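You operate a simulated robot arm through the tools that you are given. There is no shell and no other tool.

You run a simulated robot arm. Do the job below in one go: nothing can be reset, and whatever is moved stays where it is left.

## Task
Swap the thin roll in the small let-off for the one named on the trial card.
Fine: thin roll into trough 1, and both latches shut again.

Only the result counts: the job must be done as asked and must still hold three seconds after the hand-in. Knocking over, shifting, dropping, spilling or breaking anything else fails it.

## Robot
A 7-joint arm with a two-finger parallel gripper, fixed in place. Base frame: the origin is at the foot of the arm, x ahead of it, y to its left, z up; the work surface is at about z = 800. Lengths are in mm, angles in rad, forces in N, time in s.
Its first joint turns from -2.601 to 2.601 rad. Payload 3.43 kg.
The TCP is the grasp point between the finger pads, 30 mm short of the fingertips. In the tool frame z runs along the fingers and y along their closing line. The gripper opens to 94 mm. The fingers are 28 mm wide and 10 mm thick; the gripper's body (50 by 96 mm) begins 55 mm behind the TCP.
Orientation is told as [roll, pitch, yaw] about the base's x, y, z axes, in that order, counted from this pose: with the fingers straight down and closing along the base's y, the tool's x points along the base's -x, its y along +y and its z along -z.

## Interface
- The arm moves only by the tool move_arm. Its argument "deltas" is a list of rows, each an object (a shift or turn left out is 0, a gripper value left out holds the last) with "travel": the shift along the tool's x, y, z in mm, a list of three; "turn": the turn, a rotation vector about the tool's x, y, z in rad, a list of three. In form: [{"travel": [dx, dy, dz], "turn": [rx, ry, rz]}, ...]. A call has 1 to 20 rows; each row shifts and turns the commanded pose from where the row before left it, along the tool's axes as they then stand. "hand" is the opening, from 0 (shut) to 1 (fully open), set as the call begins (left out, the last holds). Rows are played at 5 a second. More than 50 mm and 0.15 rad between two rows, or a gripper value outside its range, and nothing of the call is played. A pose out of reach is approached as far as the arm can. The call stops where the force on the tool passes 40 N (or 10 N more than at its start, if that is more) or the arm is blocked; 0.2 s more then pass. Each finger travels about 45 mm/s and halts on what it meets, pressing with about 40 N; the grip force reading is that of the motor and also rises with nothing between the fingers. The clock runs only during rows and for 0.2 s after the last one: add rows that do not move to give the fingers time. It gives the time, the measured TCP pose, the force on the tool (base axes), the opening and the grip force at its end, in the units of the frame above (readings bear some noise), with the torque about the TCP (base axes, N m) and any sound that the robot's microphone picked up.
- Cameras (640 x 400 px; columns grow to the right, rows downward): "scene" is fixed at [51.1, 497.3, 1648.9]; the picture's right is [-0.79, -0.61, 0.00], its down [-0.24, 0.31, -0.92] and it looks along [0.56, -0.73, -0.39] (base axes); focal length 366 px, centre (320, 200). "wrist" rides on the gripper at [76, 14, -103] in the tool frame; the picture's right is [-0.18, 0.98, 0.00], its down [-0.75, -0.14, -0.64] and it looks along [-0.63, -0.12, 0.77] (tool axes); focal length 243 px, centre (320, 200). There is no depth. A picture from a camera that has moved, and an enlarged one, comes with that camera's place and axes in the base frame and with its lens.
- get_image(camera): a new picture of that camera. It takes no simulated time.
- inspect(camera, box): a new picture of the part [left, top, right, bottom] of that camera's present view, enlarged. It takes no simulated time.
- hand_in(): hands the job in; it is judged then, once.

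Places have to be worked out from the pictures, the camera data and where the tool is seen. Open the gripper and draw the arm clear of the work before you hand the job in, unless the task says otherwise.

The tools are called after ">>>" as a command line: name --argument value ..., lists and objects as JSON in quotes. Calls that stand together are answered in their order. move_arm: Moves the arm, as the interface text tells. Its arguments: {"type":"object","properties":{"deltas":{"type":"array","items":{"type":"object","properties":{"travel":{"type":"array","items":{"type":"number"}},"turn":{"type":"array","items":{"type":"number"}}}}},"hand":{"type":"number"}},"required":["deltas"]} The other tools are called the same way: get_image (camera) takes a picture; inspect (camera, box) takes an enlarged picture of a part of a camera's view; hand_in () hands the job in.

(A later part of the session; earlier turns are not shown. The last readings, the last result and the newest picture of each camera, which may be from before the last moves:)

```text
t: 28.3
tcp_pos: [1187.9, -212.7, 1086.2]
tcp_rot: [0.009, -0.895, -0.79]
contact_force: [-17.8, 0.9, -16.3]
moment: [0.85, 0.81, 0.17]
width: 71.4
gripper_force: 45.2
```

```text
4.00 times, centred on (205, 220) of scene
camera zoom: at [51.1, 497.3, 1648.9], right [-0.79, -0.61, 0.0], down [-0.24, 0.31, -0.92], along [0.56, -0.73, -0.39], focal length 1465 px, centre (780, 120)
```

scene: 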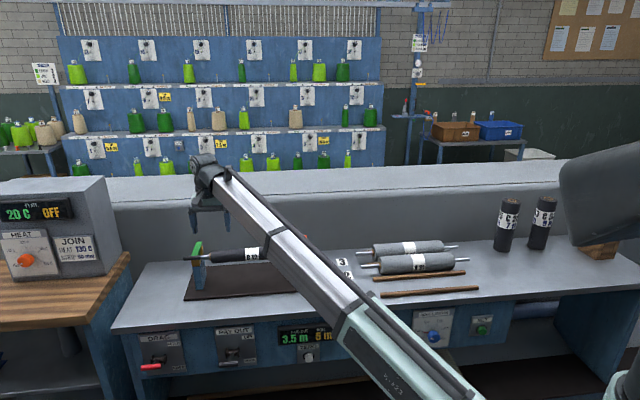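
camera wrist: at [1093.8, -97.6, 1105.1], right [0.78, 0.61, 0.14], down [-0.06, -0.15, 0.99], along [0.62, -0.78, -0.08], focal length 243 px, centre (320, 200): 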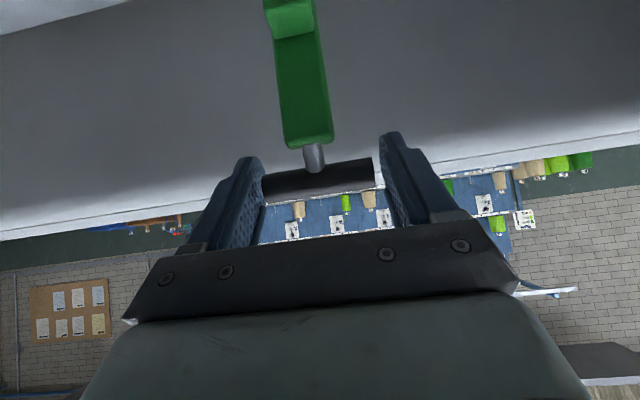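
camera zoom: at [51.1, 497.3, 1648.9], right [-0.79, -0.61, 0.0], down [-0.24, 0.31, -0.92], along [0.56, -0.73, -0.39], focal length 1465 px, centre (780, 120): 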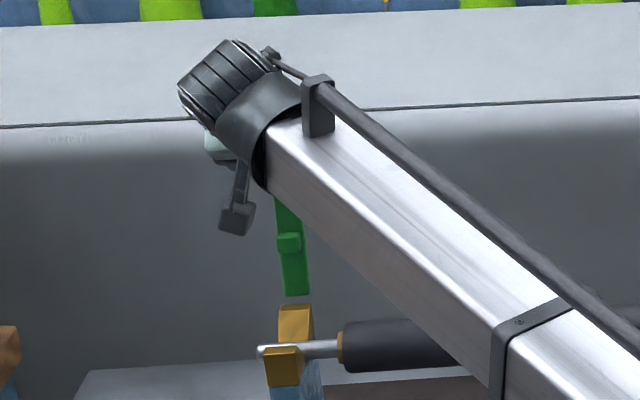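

Still moving freely past vertical. A bit further, dropping slightly to follow the radius.

>>> move_arm --deltas '[{"travel": [-3.2, -1, 11.8], "turn": [0, -0.05, 0]}, {"travel": [-2.8, 0, 11.4], "turn": [0, -0.05, 0]}, {}]'

>>> get_image --camera "wrist"

>>> inspect --camera "scene" --box '[155, 170, 255, 270]'

```text
t: 28.9
tcp_pos: [1199.2, -224.0, 1079.5]
tcp_rot: [0.009, -0.992, -0.787]
contact_force: [-10.6, 8.2, 5.6]
moment: [-0.31, -0.18, -0.09]
width: 71.5
gripper_force: 44.9
stopped in row 3: the force on the tool passed its limit at 46 N (the readings are from after the stop); the commanded pose is now the measured one
```

```text
taken
camera wrist: at [1120.2, -124.0, 1071.3], right [0.76, 0.63, 0.16], down [-0.19, -0.02, 0.98], along [0.62, -0.78, 0.11], focal length 243 px, centre (320, 200)
```

wrist: 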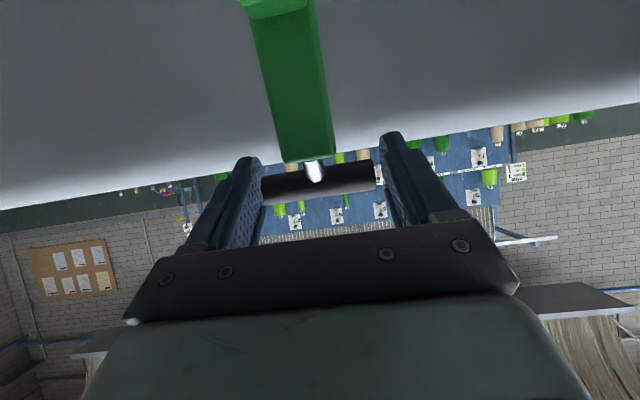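

```text
4.00 times, centred on (205, 220) of scene
camera zoom: at [51.1, 497.3, 1648.9], right [-0.79, -0.61, 0.0], down [-0.24, 0.31, -0.92], along [0.56, -0.73, -0.39], focal length 1465 px, centre (780, 120)
```

zoom: 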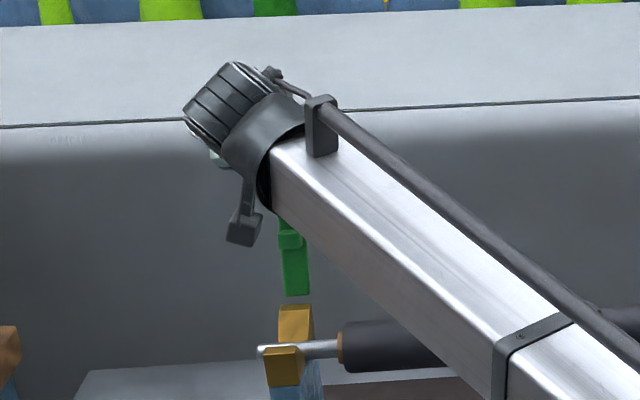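

The latch hit its open stop at about 105°. I'll open the fingers and draw back along the finger axis.

>>> move_arm --deltas '[{}, {}, {}, {}]' --hand 1.0

>>> get_image --camera "wrist"

```text
t: 29.9
tcp_pos: [1200.4, -225.6, 1077.4]
tcp_rot: [0.008, -0.991, -0.788]
contact_force: [-1.1, 0.5, -0.2]
moment: [0.03, -0.02, -0.01]
width: 93.8
gripper_force: 0.1
```

```text
taken
camera wrist: at [1121.5, -125.2, 1069.8], right [0.76, 0.63, 0.16], down [-0.19, -0.02, 0.98], along [0.62, -0.78, 0.11], focal length 243 px, centre (320, 200)
```

wrist: 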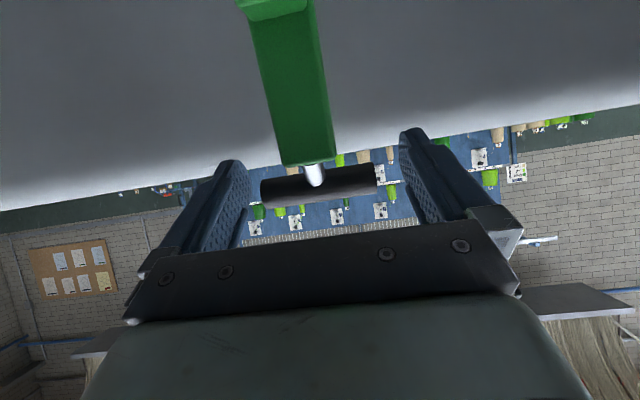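

The latch stays open by itself. I'll retreat along the finger axis, then travel toward the orange latch while un-tilting.

>>> move_arm --deltas '[{"travel": [0, 0, -8]}, {"travel": [0, 0, -18]}, {"travel": [0, 0, -22]}, {"travel": [0, 0, -22]}, {"travel": [0, 0, -20]}, {"travel": [0, -20, 0], "turn": [0, 0.05, 0]}, {"travel": [0, -36, 0], "turn": [0, 0.09, 0]}, {"travel": [0, -36, 0], "turn": [0, 0.09, 0]}, {"travel": [0, -36, 0], "turn": [0, 0.09, 0]}, {"travel": [0, -36, 0], "turn": [0, 0.09, 0]}, {"travel": [0, -36, 0], "turn": [0, 0.09, 0]}, {"travel": [0, -36, 0], "turn": [0, 0.09, 0]}, {"travel": [0, -36, 0], "turn": [0, 0.09, 0]}, {"travel": [0, -36, 0], "turn": [0, 0.09, 0]}, {"travel": [0, -36, 0], "turn": [0, 0.09, 0]}, {"travel": [0, -36, 0], "turn": [0, 0.09, 0]}, {"travel": [10, -20, 0], "turn": [0, 0.045, 0]}, {}]'

>>> get_image --camera "wrist"

>>> get_image --camera "scene"

```text
t: 33.7
tcp_pos: [858.4, -450.0, 1124.0]
tcp_rot: [0.004, 0.007, -0.781]
contact_force: [-0.1, 0.3, 0.5]
moment: [-0.02, 0.01, 0.03]
width: 93.8
gripper_force: 0.1
```

```text
taken
camera wrist: at [816.0, -386.8, 1226.7], right [0.82, 0.57, 0.0], down [0.44, -0.64, 0.64], along [0.36, -0.52, -0.77], focal length 243 px, centre (320, 200)
```

wrist: 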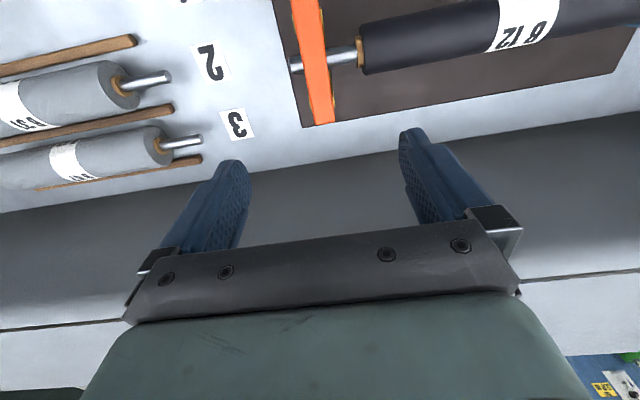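

```text
taken
```

scene: 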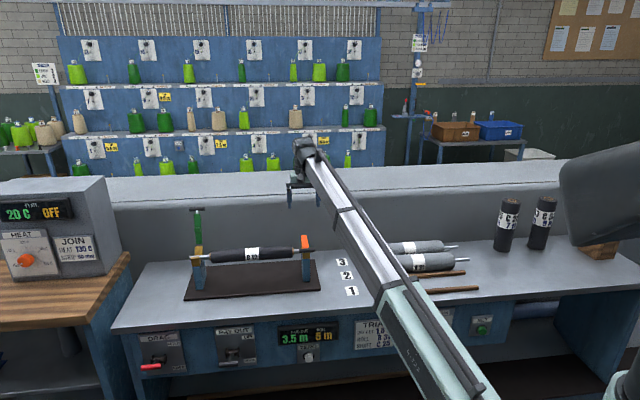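

Green latch is upright and open. Now to the orange handle: move back above it at d≈826 and look.

>>> move_arm --deltas '[{"travel": [10, 0, 0], "turn": [0.004, -0.007, 0.004]}, {"travel": [20, 0, 0]}, {"travel": [25, 0, 10]}, {"travel": [25, 0, 20]}, {"travel": [15, 0, 20]}, {"travel": [4, 0, 10]}, {}]'

>>> inspect --camera "wrist" --box '[240, 60, 400, 240]'

>>> inspect --camera "scene" --box '[270, 200, 350, 280]'

```text
t: 35.3
tcp_pos: [790.0, -381.5, 1064.2]
tcp_rot: [-0.001, -0.002, -0.785]
contact_force: [-0.1, 0.0, 0.4]
moment: [0.03, 0.0, 0.02]
width: 94.1
gripper_force: 0.0
```

```text
2.22 times, centred on (320, 150) of wrist
camera zoom: at [745.9, -315.8, 1166.1], right [0.83, 0.56, 0.0], down [0.43, -0.63, 0.64], along [0.36, -0.53, -0.77], focal length 539 px, centre (320, 311)
```

zoom: 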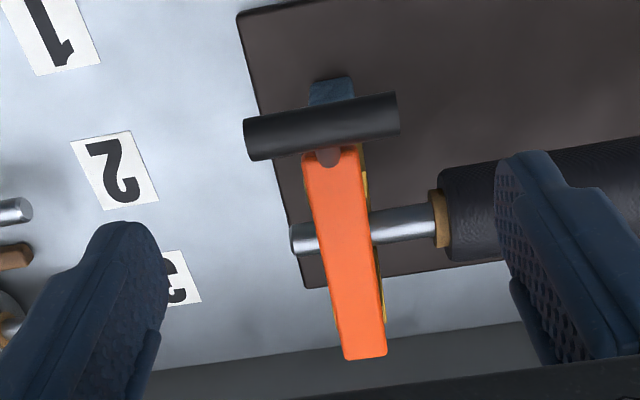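

```text
5.00 times, centred on (310, 240) of scene
camera zoom: at [51.1, 497.3, 1648.9], right [-0.79, -0.61, 0.0], down [-0.24, 0.31, -0.92], along [0.56, -0.73, -0.39], focal length 1831 px, centre (370, 0)
```

zoom: 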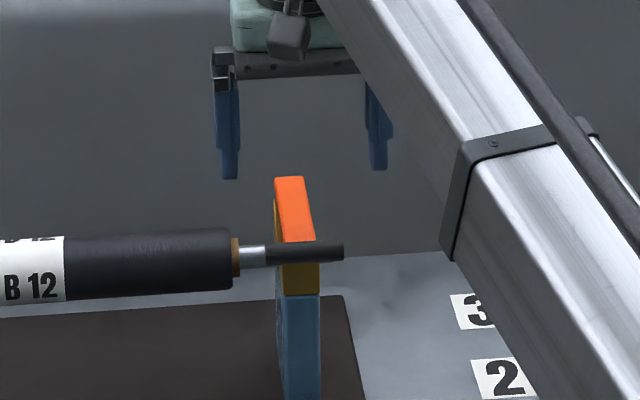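

Orange handle is at s≈290, d≈826, z≈964. Descending to straddle it and close.

>>> move_arm --deltas '[{"travel": [1.5, 1, 10]}, {"travel": [0, 0, 20]}, {"travel": [0, 0, 25]}, {"travel": [0, 0, 22]}, {"travel": [0, 0, 14]}, {"travel": [0, 0, 6]}, {}]'

>>> get_image --camera "wrist"

>>> move_arm --deltas '[{}, {}, {}, {}, {}]' --hand 0.3

>>> inspect --camera "wrist" --box '[230, 120, 420, 240]'

```text
t: 36.9
tcp_pos: [788.6, -377.4, 968.0]
tcp_rot: [-0.001, -0.001, -0.786]
contact_force: [0.3, 0.0, -0.6]
moment: [0.01, -0.01, -0.02]
width: 93.9
gripper_force: 0.0
```

```text
taken
camera wrist: at [745.4, -313.5, 1069.9], right [0.83, 0.56, 0.0], down [0.43, -0.63, 0.64], along [0.36, -0.53, -0.77], focal length 243 px, centre (320, 200)
```

wrist: 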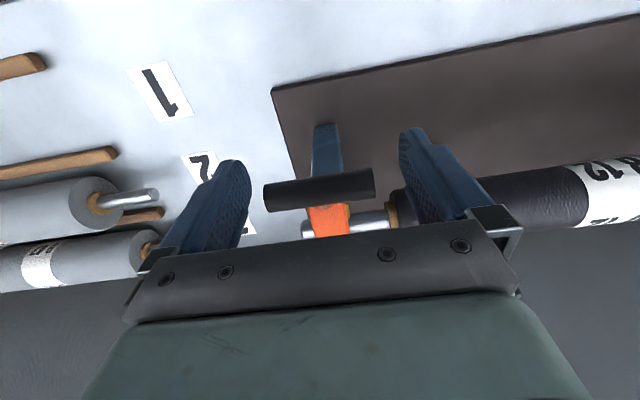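

```text
t: 38.1
tcp_pos: [787.6, -377.6, 968.9]
tcp_rot: [0.0, 0.0, -0.786]
contact_force: [-3.4, -3.4, -1.3]
moment: [0.03, 0.13, -0.04]
width: 70.9
gripper_force: 45.2
```

```text
3.33 times, centred on (325, 180) of wrist
camera zoom: at [745.2, -313.8, 1070.1], right [0.83, 0.56, 0.0], down [0.43, -0.63, 0.64], along [0.36, -0.53, -0.77], focal length 809 px, centre (303, 267)
```

zoom: 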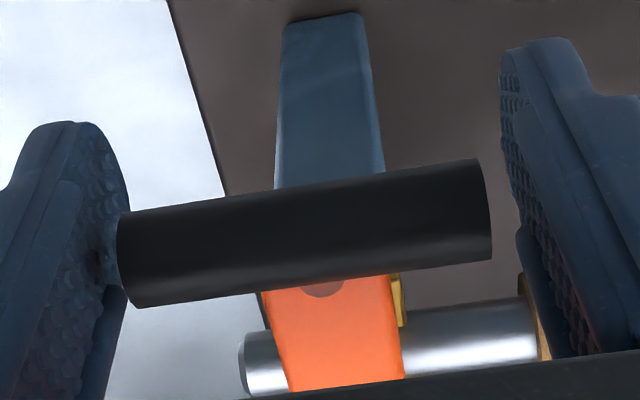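

Gripped squarely. I'll run the same arc for the orange latch with the fitted hinge, in two checked halves.

>>> move_arm --deltas '[{"travel": [-0.9, 0, -5.8]}, {"travel": [-0.9, -0.5, -5.8]}, {"travel": [-2.8, 0, -11.5]}, {"travel": [-3.7, 0, -11.1], "turn": [0, -0.025, 0]}, {"travel": [-5.1, 0, -10.7], "turn": [0, -0.025, 0]}, {"travel": [-6.1, 0, -10.0], "turn": [0, -0.025, 0]}, {"travel": [-7.3, 0, -9.3], "turn": [0, -0.025, 0]}, {"travel": [-8.2, 0, -8.4], "turn": [0, -0.025, 0]}, {"travel": [-9.2, 0, -7.4], "turn": [0, -0.025, 0]}, {}]'

>>> inspect --camera "scene" --box '[270, 180, 370, 280]'

```text
t: 40.3
tcp_pos: [815.3, -406.9, 1051.7]
tcp_rot: [0.001, -0.151, -0.786]
contact_force: [-5.6, 6.1, -6.0]
moment: [0.95, 0.76, -0.06]
width: 71.4
gripper_force: 45.0
```

```text
4.00 times, centred on (320, 230) of scene
camera zoom: at [51.1, 497.3, 1648.9], right [-0.79, -0.61, 0.0], down [-0.24, 0.31, -0.92], along [0.56, -0.73, -0.39], focal length 1465 px, centre (320, 80)
```

zoom: 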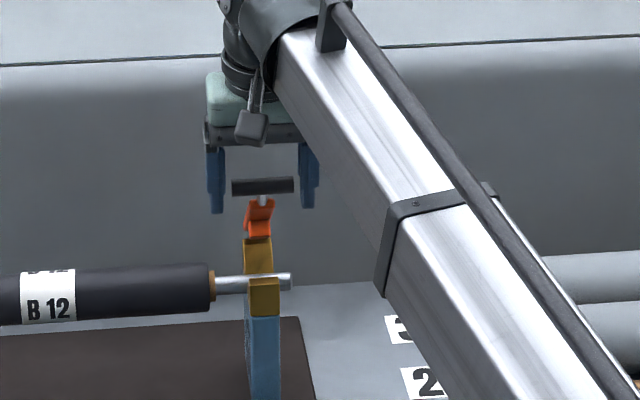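

Going well with low forces. Continuing past vertical to the open stop.

>>> move_arm --deltas '[{"travel": [-9.9, 0, -6.4], "turn": [0, -0.025, 0]}, {"travel": [-10.6, 0, -5.2], "turn": [0, -0.025, 0]}, {"travel": [-11.1, 0, -4.0], "turn": [0, -0.025, 0]}, {"travel": [-11.4, 0, -2.7], "turn": [0, -0.025, 0]}, {"travel": [-11.7, 0, -1.4], "turn": [0, -0.025, 0]}, {"travel": [-11.8, 0, -0.1], "turn": [0, -0.025, 0]}, {"travel": [-11.7, 0, 1.2], "turn": [0, -0.025, 0]}, {"travel": [-11.6, 0, 2.5], "turn": [0, -0.025, 0]}, {"travel": [-11.1, 0, 3.7], "turn": [0, -0.025, 0]}, {"travel": [-10.7, 0, 5.1], "turn": [0, -0.025, 0]}, {"travel": [-10.0, 0, 6.2]}, {"travel": [-9.5, 0, 7.1]}, {"travel": [-5, 0, 4]}, {}]'

>>> get_image --camera "wrist"

>>> get_image --camera "scene"

```text
t: 43.3
tcp_pos: [914.0, -504.6, 1080.5]
tcp_rot: [0.0, -0.399, -0.787]
contact_force: [-6.5, 10.1, -11.6]
moment: [0.72, 0.64, 0.01]
width: 71.4
gripper_force: 45.3
```

```text
taken
camera wrist: at [847.2, -415.9, 1145.1], right [0.82, 0.57, 0.07], down [0.22, -0.41, 0.88], along [0.54, -0.71, -0.46], focal length 243 px, centre (320, 200)
```

wrist: 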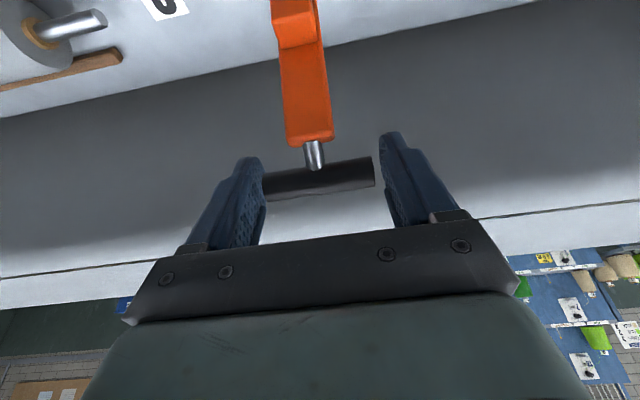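

```text
taken
```

scene: 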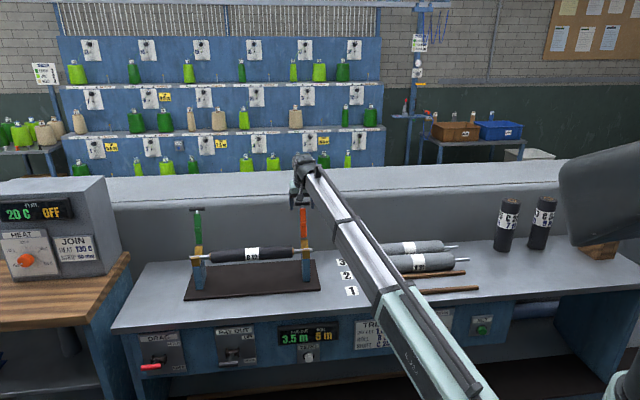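

Latch is about 103° open. Releasing and backing straight off along the finger axis.

>>> move_arm --deltas '[{"travel": [-2, 0, 3]}, {}, {}]'

>>> move_arm --deltas '[{}, {}, {}, {"travel": [0, 0, -8]}, {"travel": [0, 0, -18]}, {"travel": [0, 0, -20]}, {"travel": [0, 0, -20]}, {"travel": [0, 0, -15]}, {}]' --hand 1.0

>>> get_image --camera "wrist"

>>> inspect --camera "scene" --box '[170, 190, 350, 310]'

```text
t: 44.1
tcp_pos: [917.1, -505.9, 1079.0]
tcp_rot: [0.001, -0.399, -0.784]
contact_force: [-6.1, 9.7, -4.8]
moment: [0.75, 0.84, -0.03]
width: 71.3
gripper_force: 45.2
```

```text
t: 46.1
tcp_pos: [894.0, -483.4, 1154.8]
tcp_rot: [-0.001, -0.4, -0.786]
contact_force: [0.0, 0.4, -0.4]
moment: [-0.03, -0.01, -0.03]
width: 94.2
gripper_force: 0.1
```

```text
taken
camera wrist: at [827.2, -395.5, 1217.9], right [0.81, 0.58, 0.07], down [0.21, -0.41, 0.88], along [0.54, -0.71, -0.46], focal length 243 px, centre (320, 200)
```

wrist: 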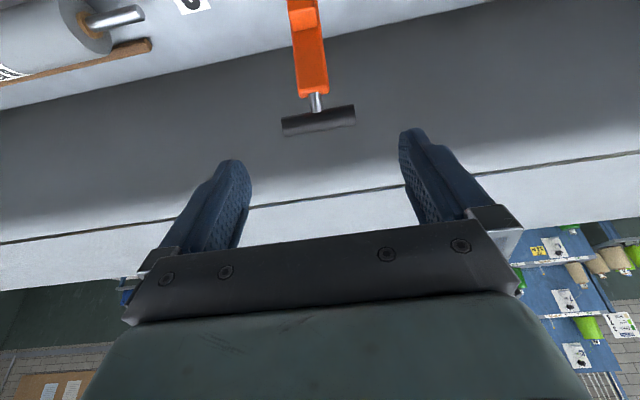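

```text
3.33 times, centred on (260, 250) of scene
camera zoom: at [51.1, 497.3, 1648.9], right [-0.79, -0.61, 0.0], down [-0.24, 0.31, -0.92], along [0.56, -0.73, -0.39], focal length 1221 px, centre (520, 33)
```

zoom: 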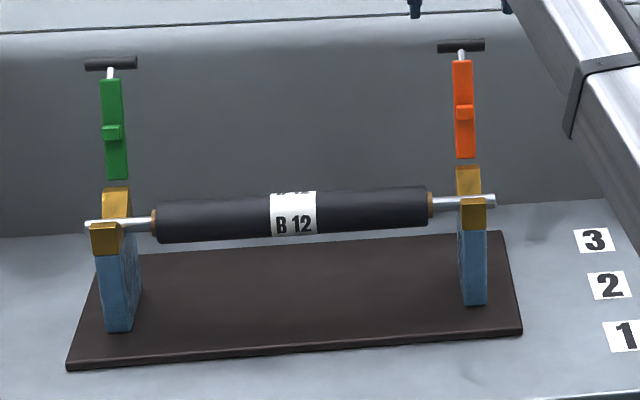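

Both latches stand open and the B 12 roll is in its saddles (body s≈334 to 639, centre about 485). Next I'll level the tool, turn it 90° so the fingers close across the roll, and move above the roll's middle.

>>> move_arm --deltas '[{"turn": [0, 0.1, 0]}, {"turn": [0, 0.1, 0]}, {"turn": [0, 0.1, 0]}, {"turn": [0, 0.1, 0]}, {"travel": [20, 10, 0]}, {"travel": [30, 20, 0]}, {"travel": [20, 20, 0], "turn": [0, 0, -0.071]}, {"turn": [0, 0, -0.15]}, {"turn": [0, 0, -0.15]}, {"turn": [0, 0, -0.15]}, {"turn": [0, 0, -0.15]}, {"turn": [0, 0, -0.15]}, {"turn": [0, 0, -0.15]}, {"turn": [0, 0, -0.15]}, {"turn": [0, 0, -0.15]}, {"turn": [0, 0, -0.15]}, {"turn": [0, 0, -0.15]}, {}]'

>>> get_image --camera "wrist"

```text
t: 49.9
tcp_pos: [880.6, -398.9, 1154.3]
tcp_rot: [0.001, 0.0, 0.788]
contact_force: [0.1, 0.5, 0.2]
moment: [0.0, -0.02, -0.01]
width: 93.9
gripper_force: 0.0
```

```text
taken
camera wrist: at [817.0, -442.9, 1256.1], right [-0.57, 0.82, 0.0], down [0.63, 0.43, 0.64], along [0.53, 0.36, -0.77], focal length 243 px, centre (320, 200)
```

wrist: 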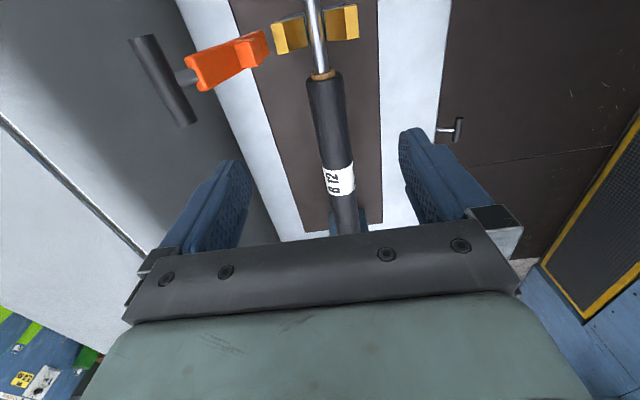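

Level and turned. Moving above the middle of the roll and lowering part way to check centring.

>>> move_arm --deltas '[{"travel": [-10, 0, 0], "turn": [0, 0, 0.002]}, {"travel": [-30, 0, 0]}, {"travel": [-35, 0, 5]}, {"travel": [-35, 0, 15]}, {"travel": [-24, 0, 30]}, {"travel": [-10, 0, 35]}, {"travel": [0, 0, 35]}, {"travel": [0, 0, 20]}, {}]'

>>> get_image --camera "wrist"

>>> inspect --camera "scene" --box '[170, 190, 350, 310]'

```text
t: 51.9
tcp_pos: [981.7, -296.8, 1013.6]
tcp_rot: [0.001, 0.0, 0.784]
contact_force: [0.1, 0.9, -0.1]
moment: [-0.01, 0.0, 0.02]
width: 94.1
gripper_force: 0.1
```

```text
taken
camera wrist: at [918.1, -340.6, 1115.6], right [-0.56, 0.83, 0.0], down [0.63, 0.43, 0.64], along [0.53, 0.36, -0.77], focal length 243 px, centre (320, 200)
```

wrist: 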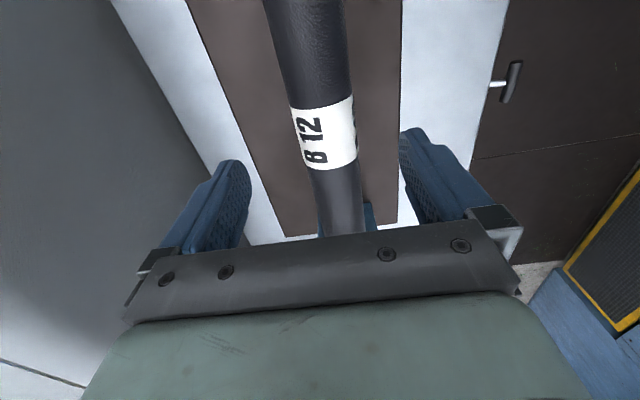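

```text
3.33 times, centred on (260, 250) of scene
camera zoom: at [51.1, 497.3, 1648.9], right [-0.79, -0.61, 0.0], down [-0.24, 0.31, -0.92], along [0.56, -0.73, -0.39], focal length 1221 px, centre (520, 33)
```

zoom: 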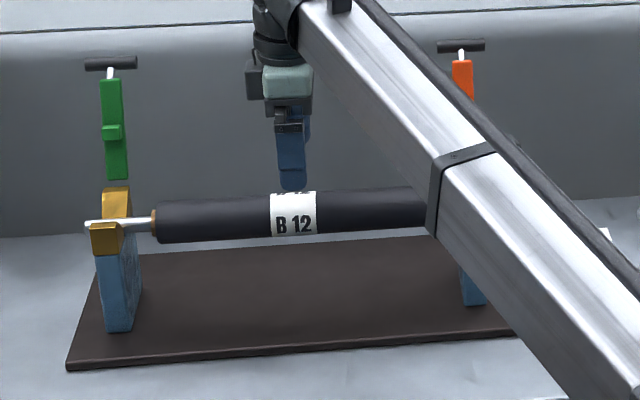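

The roll axis is near d≈900.5 and its middle is at s≈487. I'll correct by 3.5 mm, lower so the pads grip slightly above axis, and check.

>>> move_arm --deltas '[{"travel": [-2.5, 3.5, 10]}, {"travel": [0, 0, 20]}, {"travel": [0, 0, 22]}, {"travel": [0, 0, 18]}, {"travel": [0, 0, 10]}, {"travel": [0, 0, 3]}, {}]'

>>> get_image --camera "wrist"

>>> inspect --camera "scene" --box '[200, 210, 300, 290]'

```text
t: 53.5
tcp_pos: [981.0, -293.0, 932.5]
tcp_rot: [0.0, 0.001, 0.783]
contact_force: [-0.3, -0.5, 0.1]
moment: [0.02, 0.0, -0.02]
width: 94.0
gripper_force: 0.0
```

```text
taken
camera wrist: at [918.0, -336.8, 1032.8], right [-0.56, 0.83, 0.0], down [0.63, 0.43, 0.64], along [0.53, 0.36, -0.77], focal length 243 px, centre (320, 200)
```

wrist: 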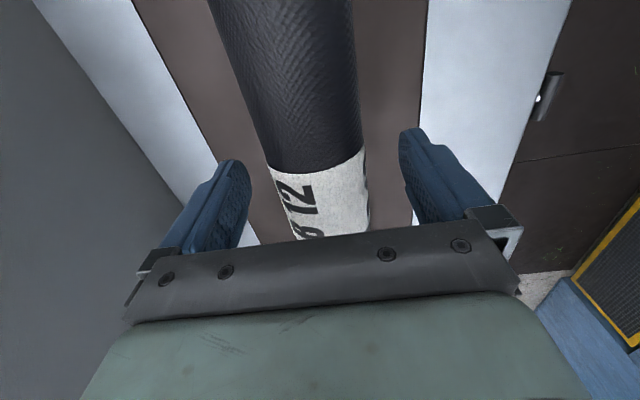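

```text
5.00 times, centred on (250, 250) of scene
camera zoom: at [51.1, 497.3, 1648.9], right [-0.79, -0.61, 0.0], down [-0.24, 0.31, -0.92], along [0.56, -0.73, -0.39], focal length 1831 px, centre (670, -50)
```

zoom: 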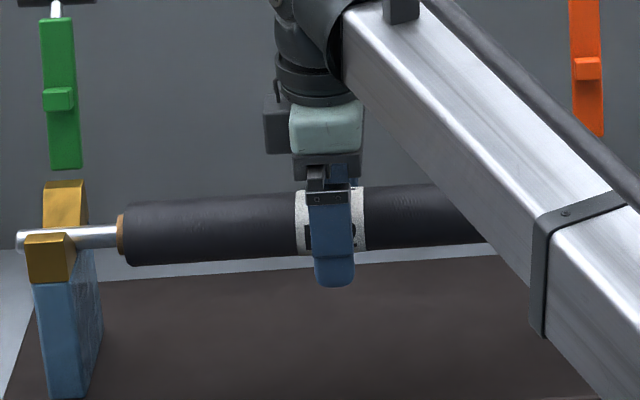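

Centred well both ways. Closing on the roll.

>>> move_arm --deltas '[{}, {}, {}, {}, {}, {}]' --hand 0.2

>>> get_image --camera "wrist"

```text
t: 54.9
tcp_pos: [980.8, -294.0, 931.2]
tcp_rot: [0.001, 0.0, 0.784]
contact_force: [-1.8, 2.6, 1.4]
moment: [0.05, 0.05, -0.03]
width: 50.1
gripper_force: 40.2
```

```text
taken
camera wrist: at [917.9, -336.7, 1033.0], right [-0.56, 0.83, 0.0], down [0.63, 0.43, 0.64], along [0.53, 0.36, -0.77], focal length 243 px, centre (320, 200)
```

wrist: 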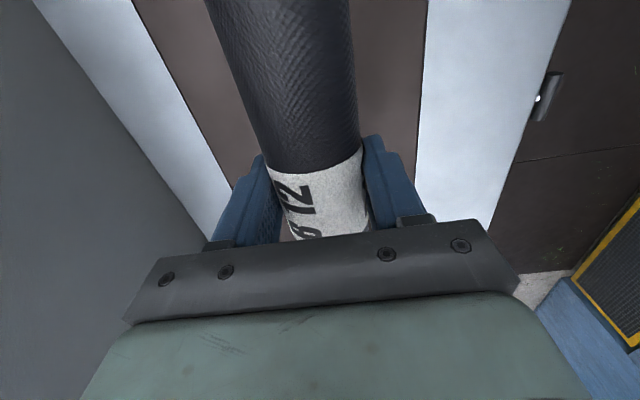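

Gripped: roll diameter 50 mm. Lifting gently.

>>> move_arm --deltas '[{"travel": [0, 0, -3]}, {"travel": [0, 0, -6]}, {"travel": [0, 0, -10]}, {"travel": [0, 0, -10]}, {}, {}]'

>>> get_image --camera "scene"

>>> inspect --camera "scene" --box '[170, 190, 350, 310]'

```text
t: 56.3
tcp_pos: [981.8, -294.0, 960.0]
tcp_rot: [0.001, -0.002, 0.783]
contact_force: [-1.1, 0.0, -5.3]
moment: [-0.05, 0.01, 0.01]
width: 50.3
gripper_force: 40.0
```

```text
taken
```

scene: 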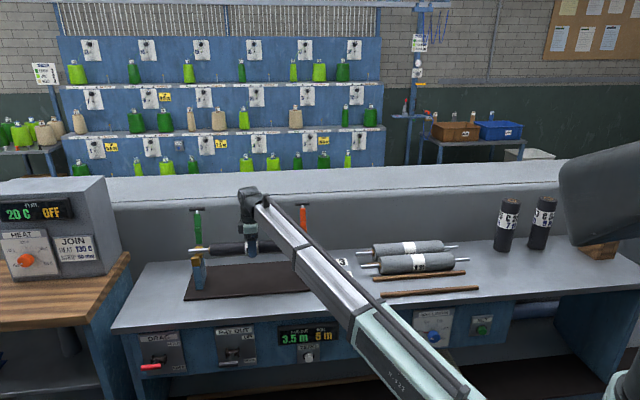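

```text
3.33 times, centred on (260, 250) of scene
camera zoom: at [51.1, 497.3, 1648.9], right [-0.79, -0.61, 0.0], down [-0.24, 0.31, -0.92], along [0.56, -0.73, -0.39], focal length 1221 px, centre (520, 33)
```

zoom: 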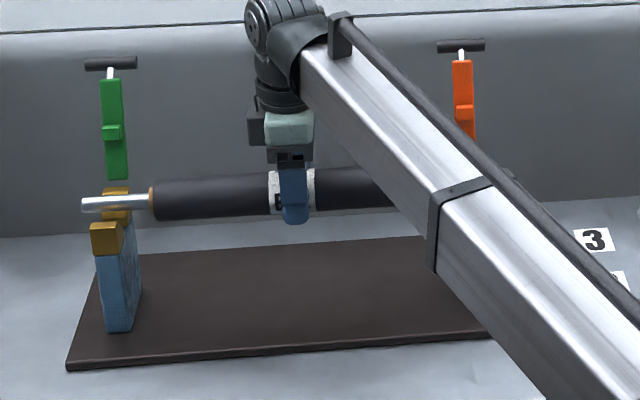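

The roll is held level (about 5 N). I'll raise it, bring it to the near side at d≈797, then carry it along toward trough 1.

>>> move_arm --deltas '[{"travel": [0, 0, -12]}, {"travel": [0, 0, -20]}, {"travel": [0, 0, -20]}, {"travel": [0, 5, -12]}, {"travel": [0, 15, -5]}, {"travel": [0, 22, 0]}, {"travel": [0, 22, 0]}, {"travel": [0, 22, 0]}, {"travel": [5, 15, 0]}, {"travel": [15, 4, 0]}, {"travel": [25, 0, 0]}, {"travel": [35, 0, 0]}, {"travel": [35, 0, 0]}, {"travel": [35, 0, 0]}, {"travel": [35, 0, 0]}, {"travel": [35, 0, 0]}, {"travel": [25, 0, 0]}, {"travel": [10, 0, 0]}, {}]'

>>> get_image --camera "scene"

>>> get_image --camera "wrist"

```text
t: 60.3
tcp_pos: [725.2, -398.0, 1028.8]
tcp_rot: [-0.001, 0.001, 0.785]
contact_force: [-0.7, 0.3, -6.4]
moment: [-0.02, 0.0, 0.0]
width: 49.9
gripper_force: 40.2
```

```text
taken
```

scene: 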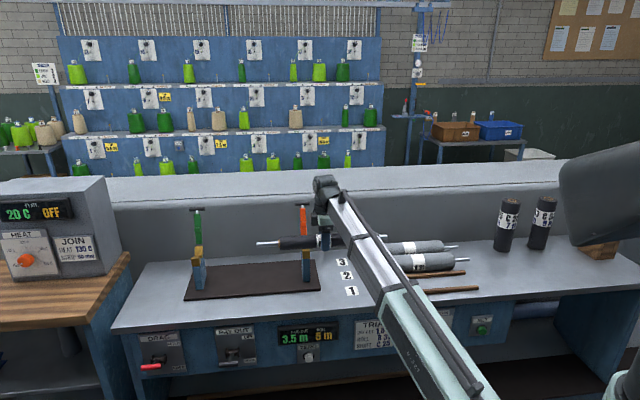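

```text
taken
camera wrist: at [662.7, -442.2, 1130.7], right [-0.56, 0.83, 0.0], down [0.63, 0.43, 0.64], along [0.53, 0.36, -0.77], focal length 243 px, centre (320, 200)
```

wrist: 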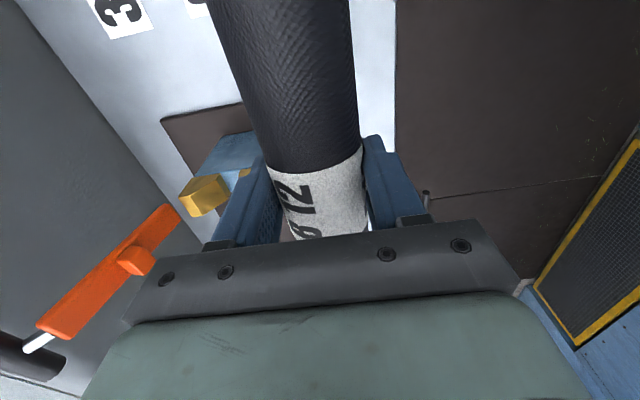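

Carrying on along the bench to above trough 1.

>>> move_arm --deltas '[{"travel": [10, 0, 0]}, {"travel": [25, 0, 0]}, {"travel": [35, 0, 0]}, {"travel": [35, 0, 0]}, {"travel": [35, 0, 0]}, {"travel": [35, 0, 0]}, {"travel": [35, 0, 0]}, {"travel": [35, 0, 0]}, {"travel": [35, 0, 0]}, {"travel": [35, 0, 0]}, {"travel": [35, 0, 0]}, {"travel": [30, 0, 0]}, {"travel": [15, 0, 0]}, {"travel": [4, 0, 0]}, {}]'

>>> get_image --camera "scene"

>>> get_image --camera "wrist"

>>> inspect --camera "scene" --box '[330, 200, 510, 320]'

```text
t: 63.5
tcp_pos: [443.8, -681.4, 1029.2]
tcp_rot: [0.0, -0.001, 0.785]
contact_force: [0.4, 0.1, -5.6]
moment: [0.01, 0.03, 0.0]
width: 50.3
gripper_force: 40.1
```

```text
taken
```

scene: 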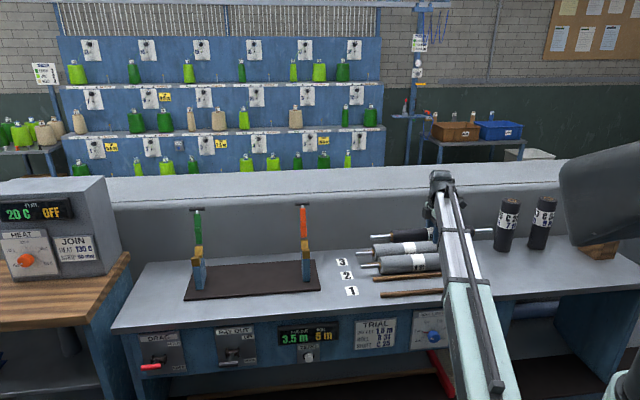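

```text
taken
camera wrist: at [380.8, -724.1, 1130.5], right [-0.56, 0.83, 0.0], down [0.63, 0.43, 0.64], along [0.53, 0.36, -0.77], focal length 243 px, centre (320, 200)
```

wrist: 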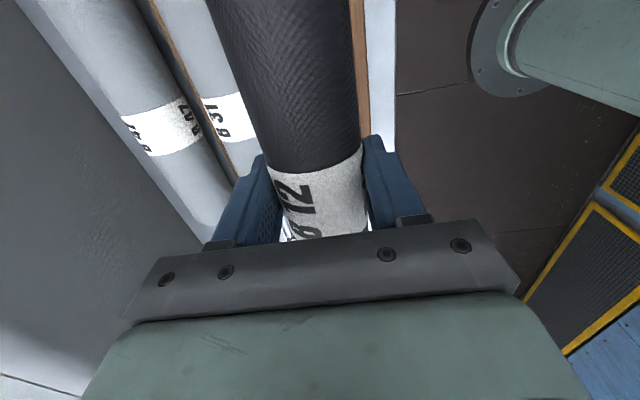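

```text
3.33 times, centred on (420, 260) of scene
camera zoom: at [51.1, 497.3, 1648.9], right [-0.79, -0.61, 0.0], down [-0.24, 0.31, -0.92], along [0.56, -0.73, -0.39], focal length 1221 px, centre (-13, 0)
```

zoom: 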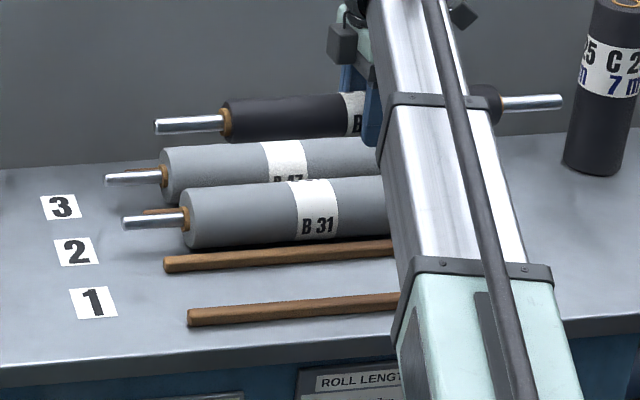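

Above trough 1 (d≈796, between rail 1 at about 740 to 755 and rail 2 at about 840). Lowering in stages, with a check before contact.

>>> inspect --camera "scene" --box '[360, 255, 420, 305]'

>>> move_arm --deltas '[{"travel": [0, 0, 10]}, {"travel": [0, 0, 25]}, {"travel": [0, 0, 30]}, {"travel": [0, 0, 30]}, {"travel": [0, 0, 30]}, {"travel": [0, 0, 20]}, {"travel": [0, 0, 8]}, {}]'

>>> get_image --camera "wrist"

>>> inspect --camera "scene" --box '[330, 200, 510, 320]'

```text
8.00 times, centred on (390, 280) of scene
camera zoom: at [51.1, 497.3, 1648.9], right [-0.79, -0.61, 0.0], down [-0.24, 0.31, -0.92], along [0.56, -0.73, -0.39], focal length 2930 px, centre (-240, -440)
```

zoom: 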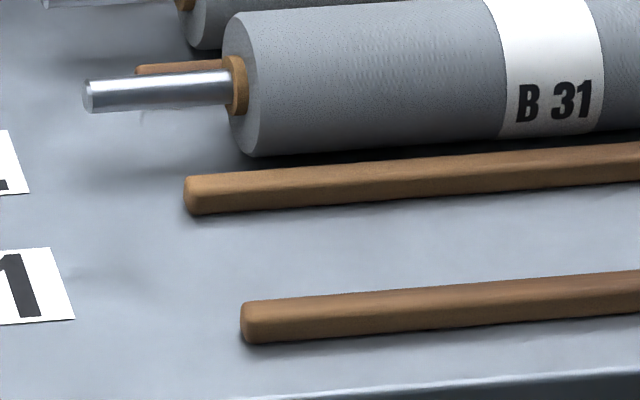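

```text
t: 65.3
tcp_pos: [442.9, -680.1, 876.0]
tcp_rot: [-0.001, -0.001, 0.784]
contact_force: [0.0, -0.5, -4.3]
moment: [0.01, 0.01, -0.02]
width: 50.2
gripper_force: 40.0
```

```text
taken
camera wrist: at [380.1, -723.5, 978.0], right [-0.56, 0.83, 0.0], down [0.63, 0.43, 0.64], along [0.53, 0.36, -0.77], focal length 243 px, centre (320, 200)
```

wrist: 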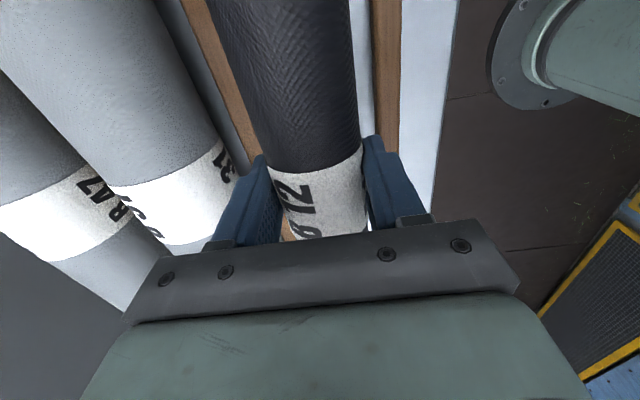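

```text
3.33 times, centred on (420, 260) of scene
camera zoom: at [51.1, 497.3, 1648.9], right [-0.79, -0.61, 0.0], down [-0.24, 0.31, -0.92], along [0.56, -0.73, -0.39], focal length 1221 px, centre (-13, 0)
```

zoom: 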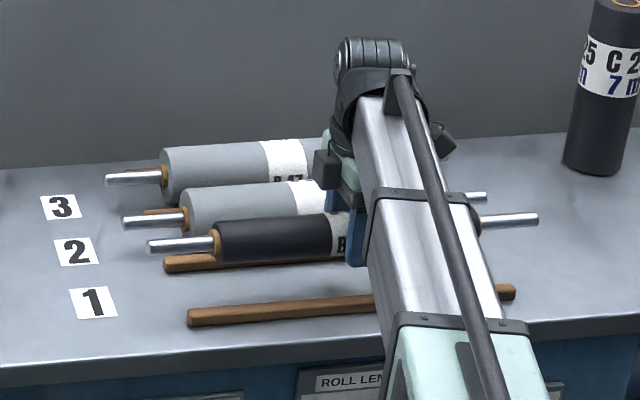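

Rails measured from the wrist view: rail 1 at 740 to 756, rail 2 from 842. I'll centre at d≈798 and lower gently until the roll's weight comes off.

>>> move_arm --deltas '[{"travel": [0, -2, 3]}, {"travel": [0, -2, 8]}, {"travel": [0, 0, 10]}, {"travel": [0, 0, 8]}, {"travel": [0, 0, 4]}, {}]'

>>> get_image --camera "wrist"

>>> inspect --camera "scene" --box '[360, 230, 480, 310]'

```text
t: 66.7
tcp_pos: [446.9, -682.4, 844.0]
tcp_rot: [0.0, 0.0, 0.783]
contact_force: [-0.1, 0.0, -5.1]
moment: [-0.02, 0.01, -0.01]
width: 49.9
gripper_force: 39.7
```

```text
taken
camera wrist: at [382.9, -726.3, 945.0], right [-0.56, 0.83, 0.0], down [0.63, 0.43, 0.64], along [0.53, 0.36, -0.77], focal length 243 px, centre (320, 200)
```

wrist: 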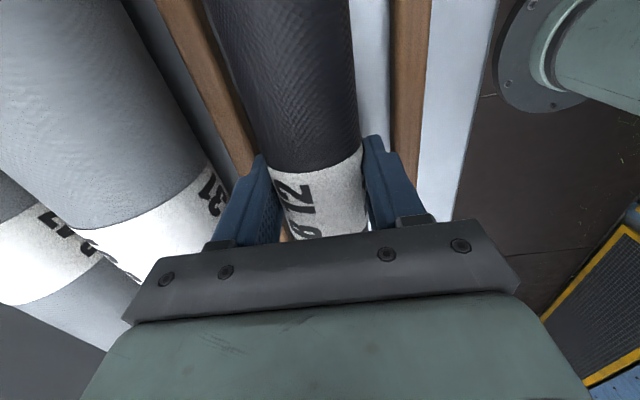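

```text
5.00 times, centred on (420, 270) of scene
camera zoom: at [51.1, 497.3, 1648.9], right [-0.79, -0.61, 0.0], down [-0.24, 0.31, -0.92], along [0.56, -0.73, -0.39], focal length 1831 px, centre (-180, -150)
```

zoom: 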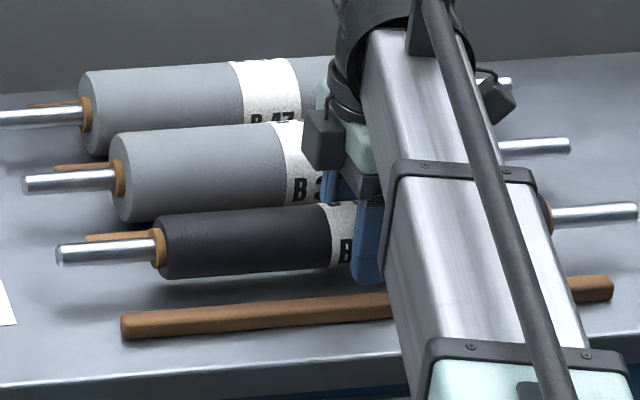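

>>> inspect --camera "wrist" --box '[140, 0, 460, 200]'

```text
2.00 times, centred on (300, 100) of wrist
camera zoom: at [382.9, -726.3, 945.0], right [-0.56, 0.83, 0.0], down [0.63, 0.43, 0.64], along [0.53, 0.36, -0.77], focal length 485 px, centre (360, 400)
```

zoom: 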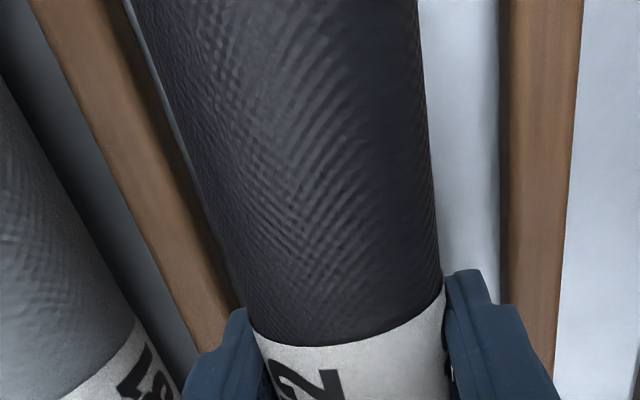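

Trough 1's clear gap is d≈753 to 838, so I'll shift 2.5 mm to the centre and touch down in 1 to 2 mm steps.

>>> move_arm --deltas '[{"travel": [0, 1.5, 0]}, {"travel": [0, 1, 2]}, {"travel": [0, 0, 2]}, {}]'

>>> move_arm --deltas '[{"travel": [0, 0, 1]}, {"travel": [0, 0, 1]}, {}]'

```text
t: 67.7
tcp_pos: [443.9, -681.2, 839.0]
tcp_rot: [-0.001, 0.0, 0.784]
contact_force: [0.5, -0.2, -5.4]
moment: [0.02, -0.01, 0.05]
width: 49.9
gripper_force: 39.7
```

```text
t: 68.5
tcp_pos: [443.9, -682.1, 837.6]
tcp_rot: [0.001, -0.001, 0.784]
contact_force: [0.8, 0.0, -4.7]
moment: [0.01, 0.01, 0.01]
width: 49.9
gripper_force: 39.9
```

No touchdown yet; continuing 1 mm at a time.

>>> move_arm --deltas '[{"travel": [0, 0, 1]}, {"travel": [0, 0, 1]}, {}]'

>>> inspect --camera "scene" --box '[370, 250, 450, 310]'

```text
t: 69.3
tcp_pos: [444.5, -680.8, 835.5]
tcp_rot: [0.002, 0.0, 0.783]
contact_force: [-0.5, -0.4, -5.3]
moment: [-0.05, 0.01, 0.03]
width: 49.7
gripper_force: 40.1
```

```text
6.67 times, centred on (410, 280) of scene
camera zoom: at [51.1, 497.3, 1648.9], right [-0.79, -0.61, 0.0], down [-0.24, 0.31, -0.92], along [0.56, -0.73, -0.39], focal length 2442 px, centre (-280, -333)
```

zoom: 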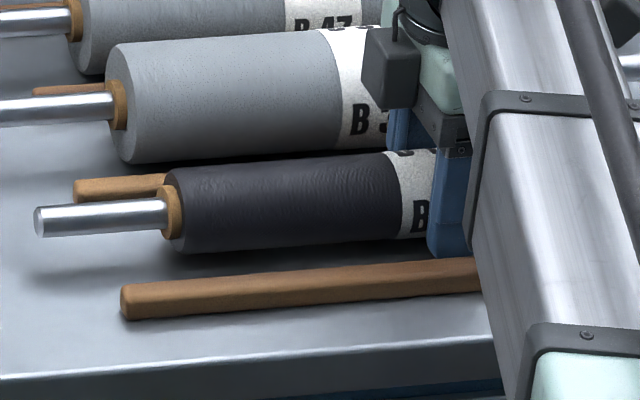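

>>> move_arm --deltas '[{"travel": [0, 0, 1]}, {}]'

>>> move_arm --deltas '[{"travel": [0, 0, 1]}, {}]'

>>> move_arm --deltas '[{"travel": [0, 0, 0.7]}, {}]'

```text
t: 69.9
tcp_pos: [443.4, -679.2, 835.0]
tcp_rot: [-0.001, 0.001, 0.784]
contact_force: [0.4, -0.4, -5.1]
moment: [-0.03, 0.03, 0.0]
width: 50.0
gripper_force: 40.4
```

```text
t: 70.5
tcp_pos: [445.7, -680.6, 833.3]
tcp_rot: [0.0, -0.001, 0.784]
contact_force: [-0.7, 0.0, -5.7]
moment: [-0.01, 0.0, 0.0]
width: 49.9
gripper_force: 39.8
```

```text
t: 71.1
tcp_pos: [445.6, -680.1, 834.0]
tcp_rot: [0.0, -0.001, 0.784]
contact_force: [-0.3, 0.3, -6.1]
moment: [-0.03, -0.02, 0.01]
width: 49.7
gripper_force: 39.7
```

>>> move_arm --deltas '[{"travel": [0, 0, 1]}, {}]'

>>> inspect --camera "scene" --box '[370, 260, 430, 305]'

```text
t: 71.7
tcp_pos: [444.5, -681.6, 831.6]
tcp_rot: [-0.001, -0.001, 0.785]
contact_force: [0.4, 1.5, 0.7]
moment: [0.26, -0.24, -0.03]
width: 49.7
gripper_force: 40.0
```

```text
8.89 times, centred on (400, 282) of scene
camera zoom: at [51.1, 497.3, 1648.9], right [-0.79, -0.61, 0.0], down [-0.24, 0.31, -0.92], along [0.56, -0.73, -0.39], focal length 3255 px, centre (-391, -533)
```

zoom: 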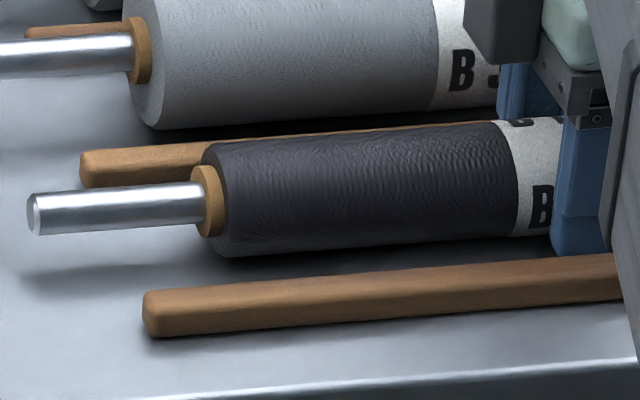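

Touchdown: the weight has come off. Opening just a few mm so the fingers clear the roll without reaching the rails, then lifting straight up.

>>> move_arm --deltas '[{}, {}, {}, {"travel": [0, 0, -2]}, {"travel": [0, 0, -4]}, {"travel": [0, 0, -8]}, {"travel": [0, 0, -12]}, {"travel": [0, 0, -15]}, {"travel": [0, 0, -20]}, {}]' --hand 0.59

>>> get_image --camera "wrist"

>>> inspect --camera "scene" --box '[330, 200, 510, 320]'

```text
t: 73.9
tcp_pos: [445.2, -681.3, 892.2]
tcp_rot: [0.001, 0.0, 0.785]
contact_force: [0.0, -0.9, -0.2]
moment: [0.0, 0.02, -0.03]
width: 55.4
gripper_force: 0.0
```

```text
taken
camera wrist: at [381.8, -724.8, 994.4], right [-0.56, 0.83, 0.0], down [0.63, 0.43, 0.64], along [0.53, 0.36, -0.77], focal length 243 px, centre (320, 200)
```

wrist: 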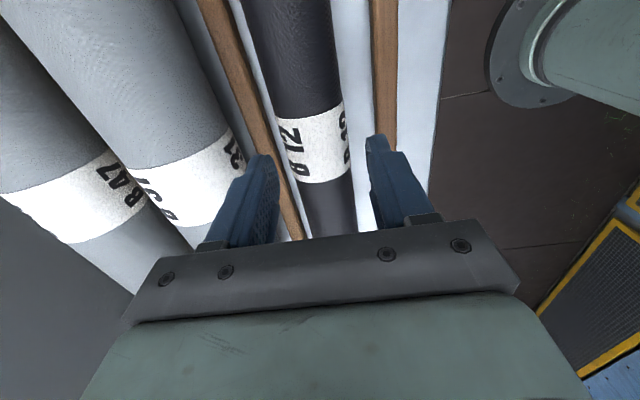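

```text
3.33 times, centred on (420, 260) of scene
camera zoom: at [51.1, 497.3, 1648.9], right [-0.79, -0.61, 0.0], down [-0.24, 0.31, -0.92], along [0.56, -0.73, -0.39], focal length 1221 px, centre (-13, 0)
```

zoom: 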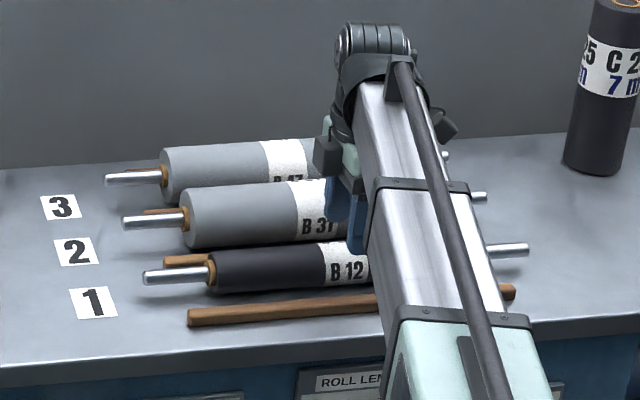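

B 12 rests in trough 1. Now I'll rise, move over trough 2 and measure B 31.

>>> move_arm --deltas '[{"travel": [0, 0, -20]}, {"travel": [0, 0, -35]}, {"travel": [0, 0, -40]}, {"travel": [0, -10, -25]}, {"travel": [0, -25, 0]}, {"travel": [0, -30, 0]}, {"travel": [0, -20, 0]}, {"travel": [0, -10, 0]}, {}]' --hand 0.59

>>> move_arm --deltas '[{}, {}, {}]' --hand 0.9

>>> get_image --camera "wrist"

>>> inspect --camera "wrist" --box '[180, 0, 480, 200]'

>>> inspect --camera "scene" --box '[330, 200, 510, 320]'

```text
t: 75.9
tcp_pos: [511.7, -748.5, 1012.9]
tcp_rot: [-0.001, 0.001, 0.785]
contact_force: [-0.8, 0.5, 0.2]
moment: [-0.01, 0.0, -0.01]
width: 55.5
gripper_force: 0.1
```

```text
t: 76.7
tcp_pos: [511.4, -748.5, 1013.8]
tcp_rot: [-0.002, -0.002, 0.784]
contact_force: [0.6, 1.5, 0.1]
moment: [-0.01, 0.04, 0.02]
width: 84.7
gripper_force: 0.0
```

```text
taken
camera wrist: at [448.7, -792.1, 1114.1], right [-0.56, 0.83, 0.0], down [0.63, 0.43, 0.64], along [0.53, 0.36, -0.77], focal length 243 px, centre (320, 200)
```

wrist: 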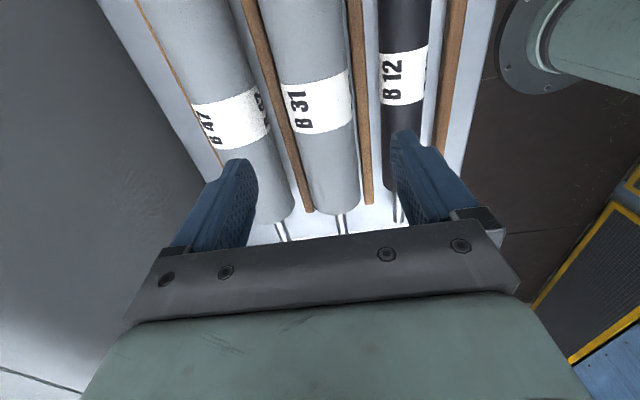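

```text
2.00 times, centred on (330, 100) of wrist
camera zoom: at [448.7, -792.1, 1114.1], right [-0.56, 0.83, 0.0], down [0.63, 0.43, 0.64], along [0.53, 0.36, -0.77], focal length 485 px, centre (300, 400)
```

zoom: 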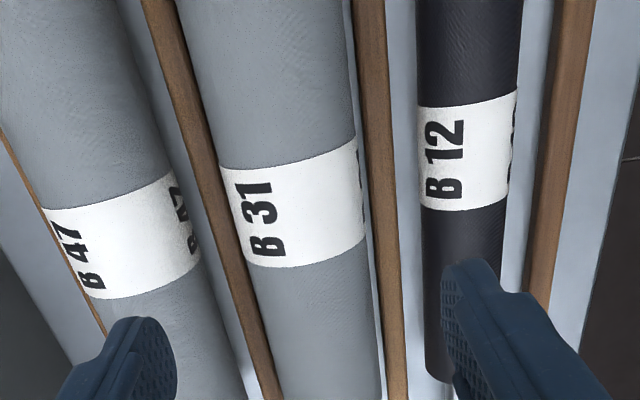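

```text
3.33 times, centred on (420, 260) of scene
camera zoom: at [51.1, 497.3, 1648.9], right [-0.79, -0.61, 0.0], down [-0.24, 0.31, -0.92], along [0.56, -0.73, -0.39], focal length 1221 px, centre (-13, 0)
```

zoom: 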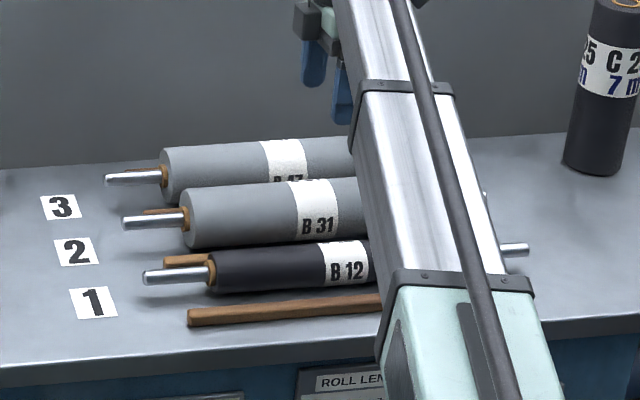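

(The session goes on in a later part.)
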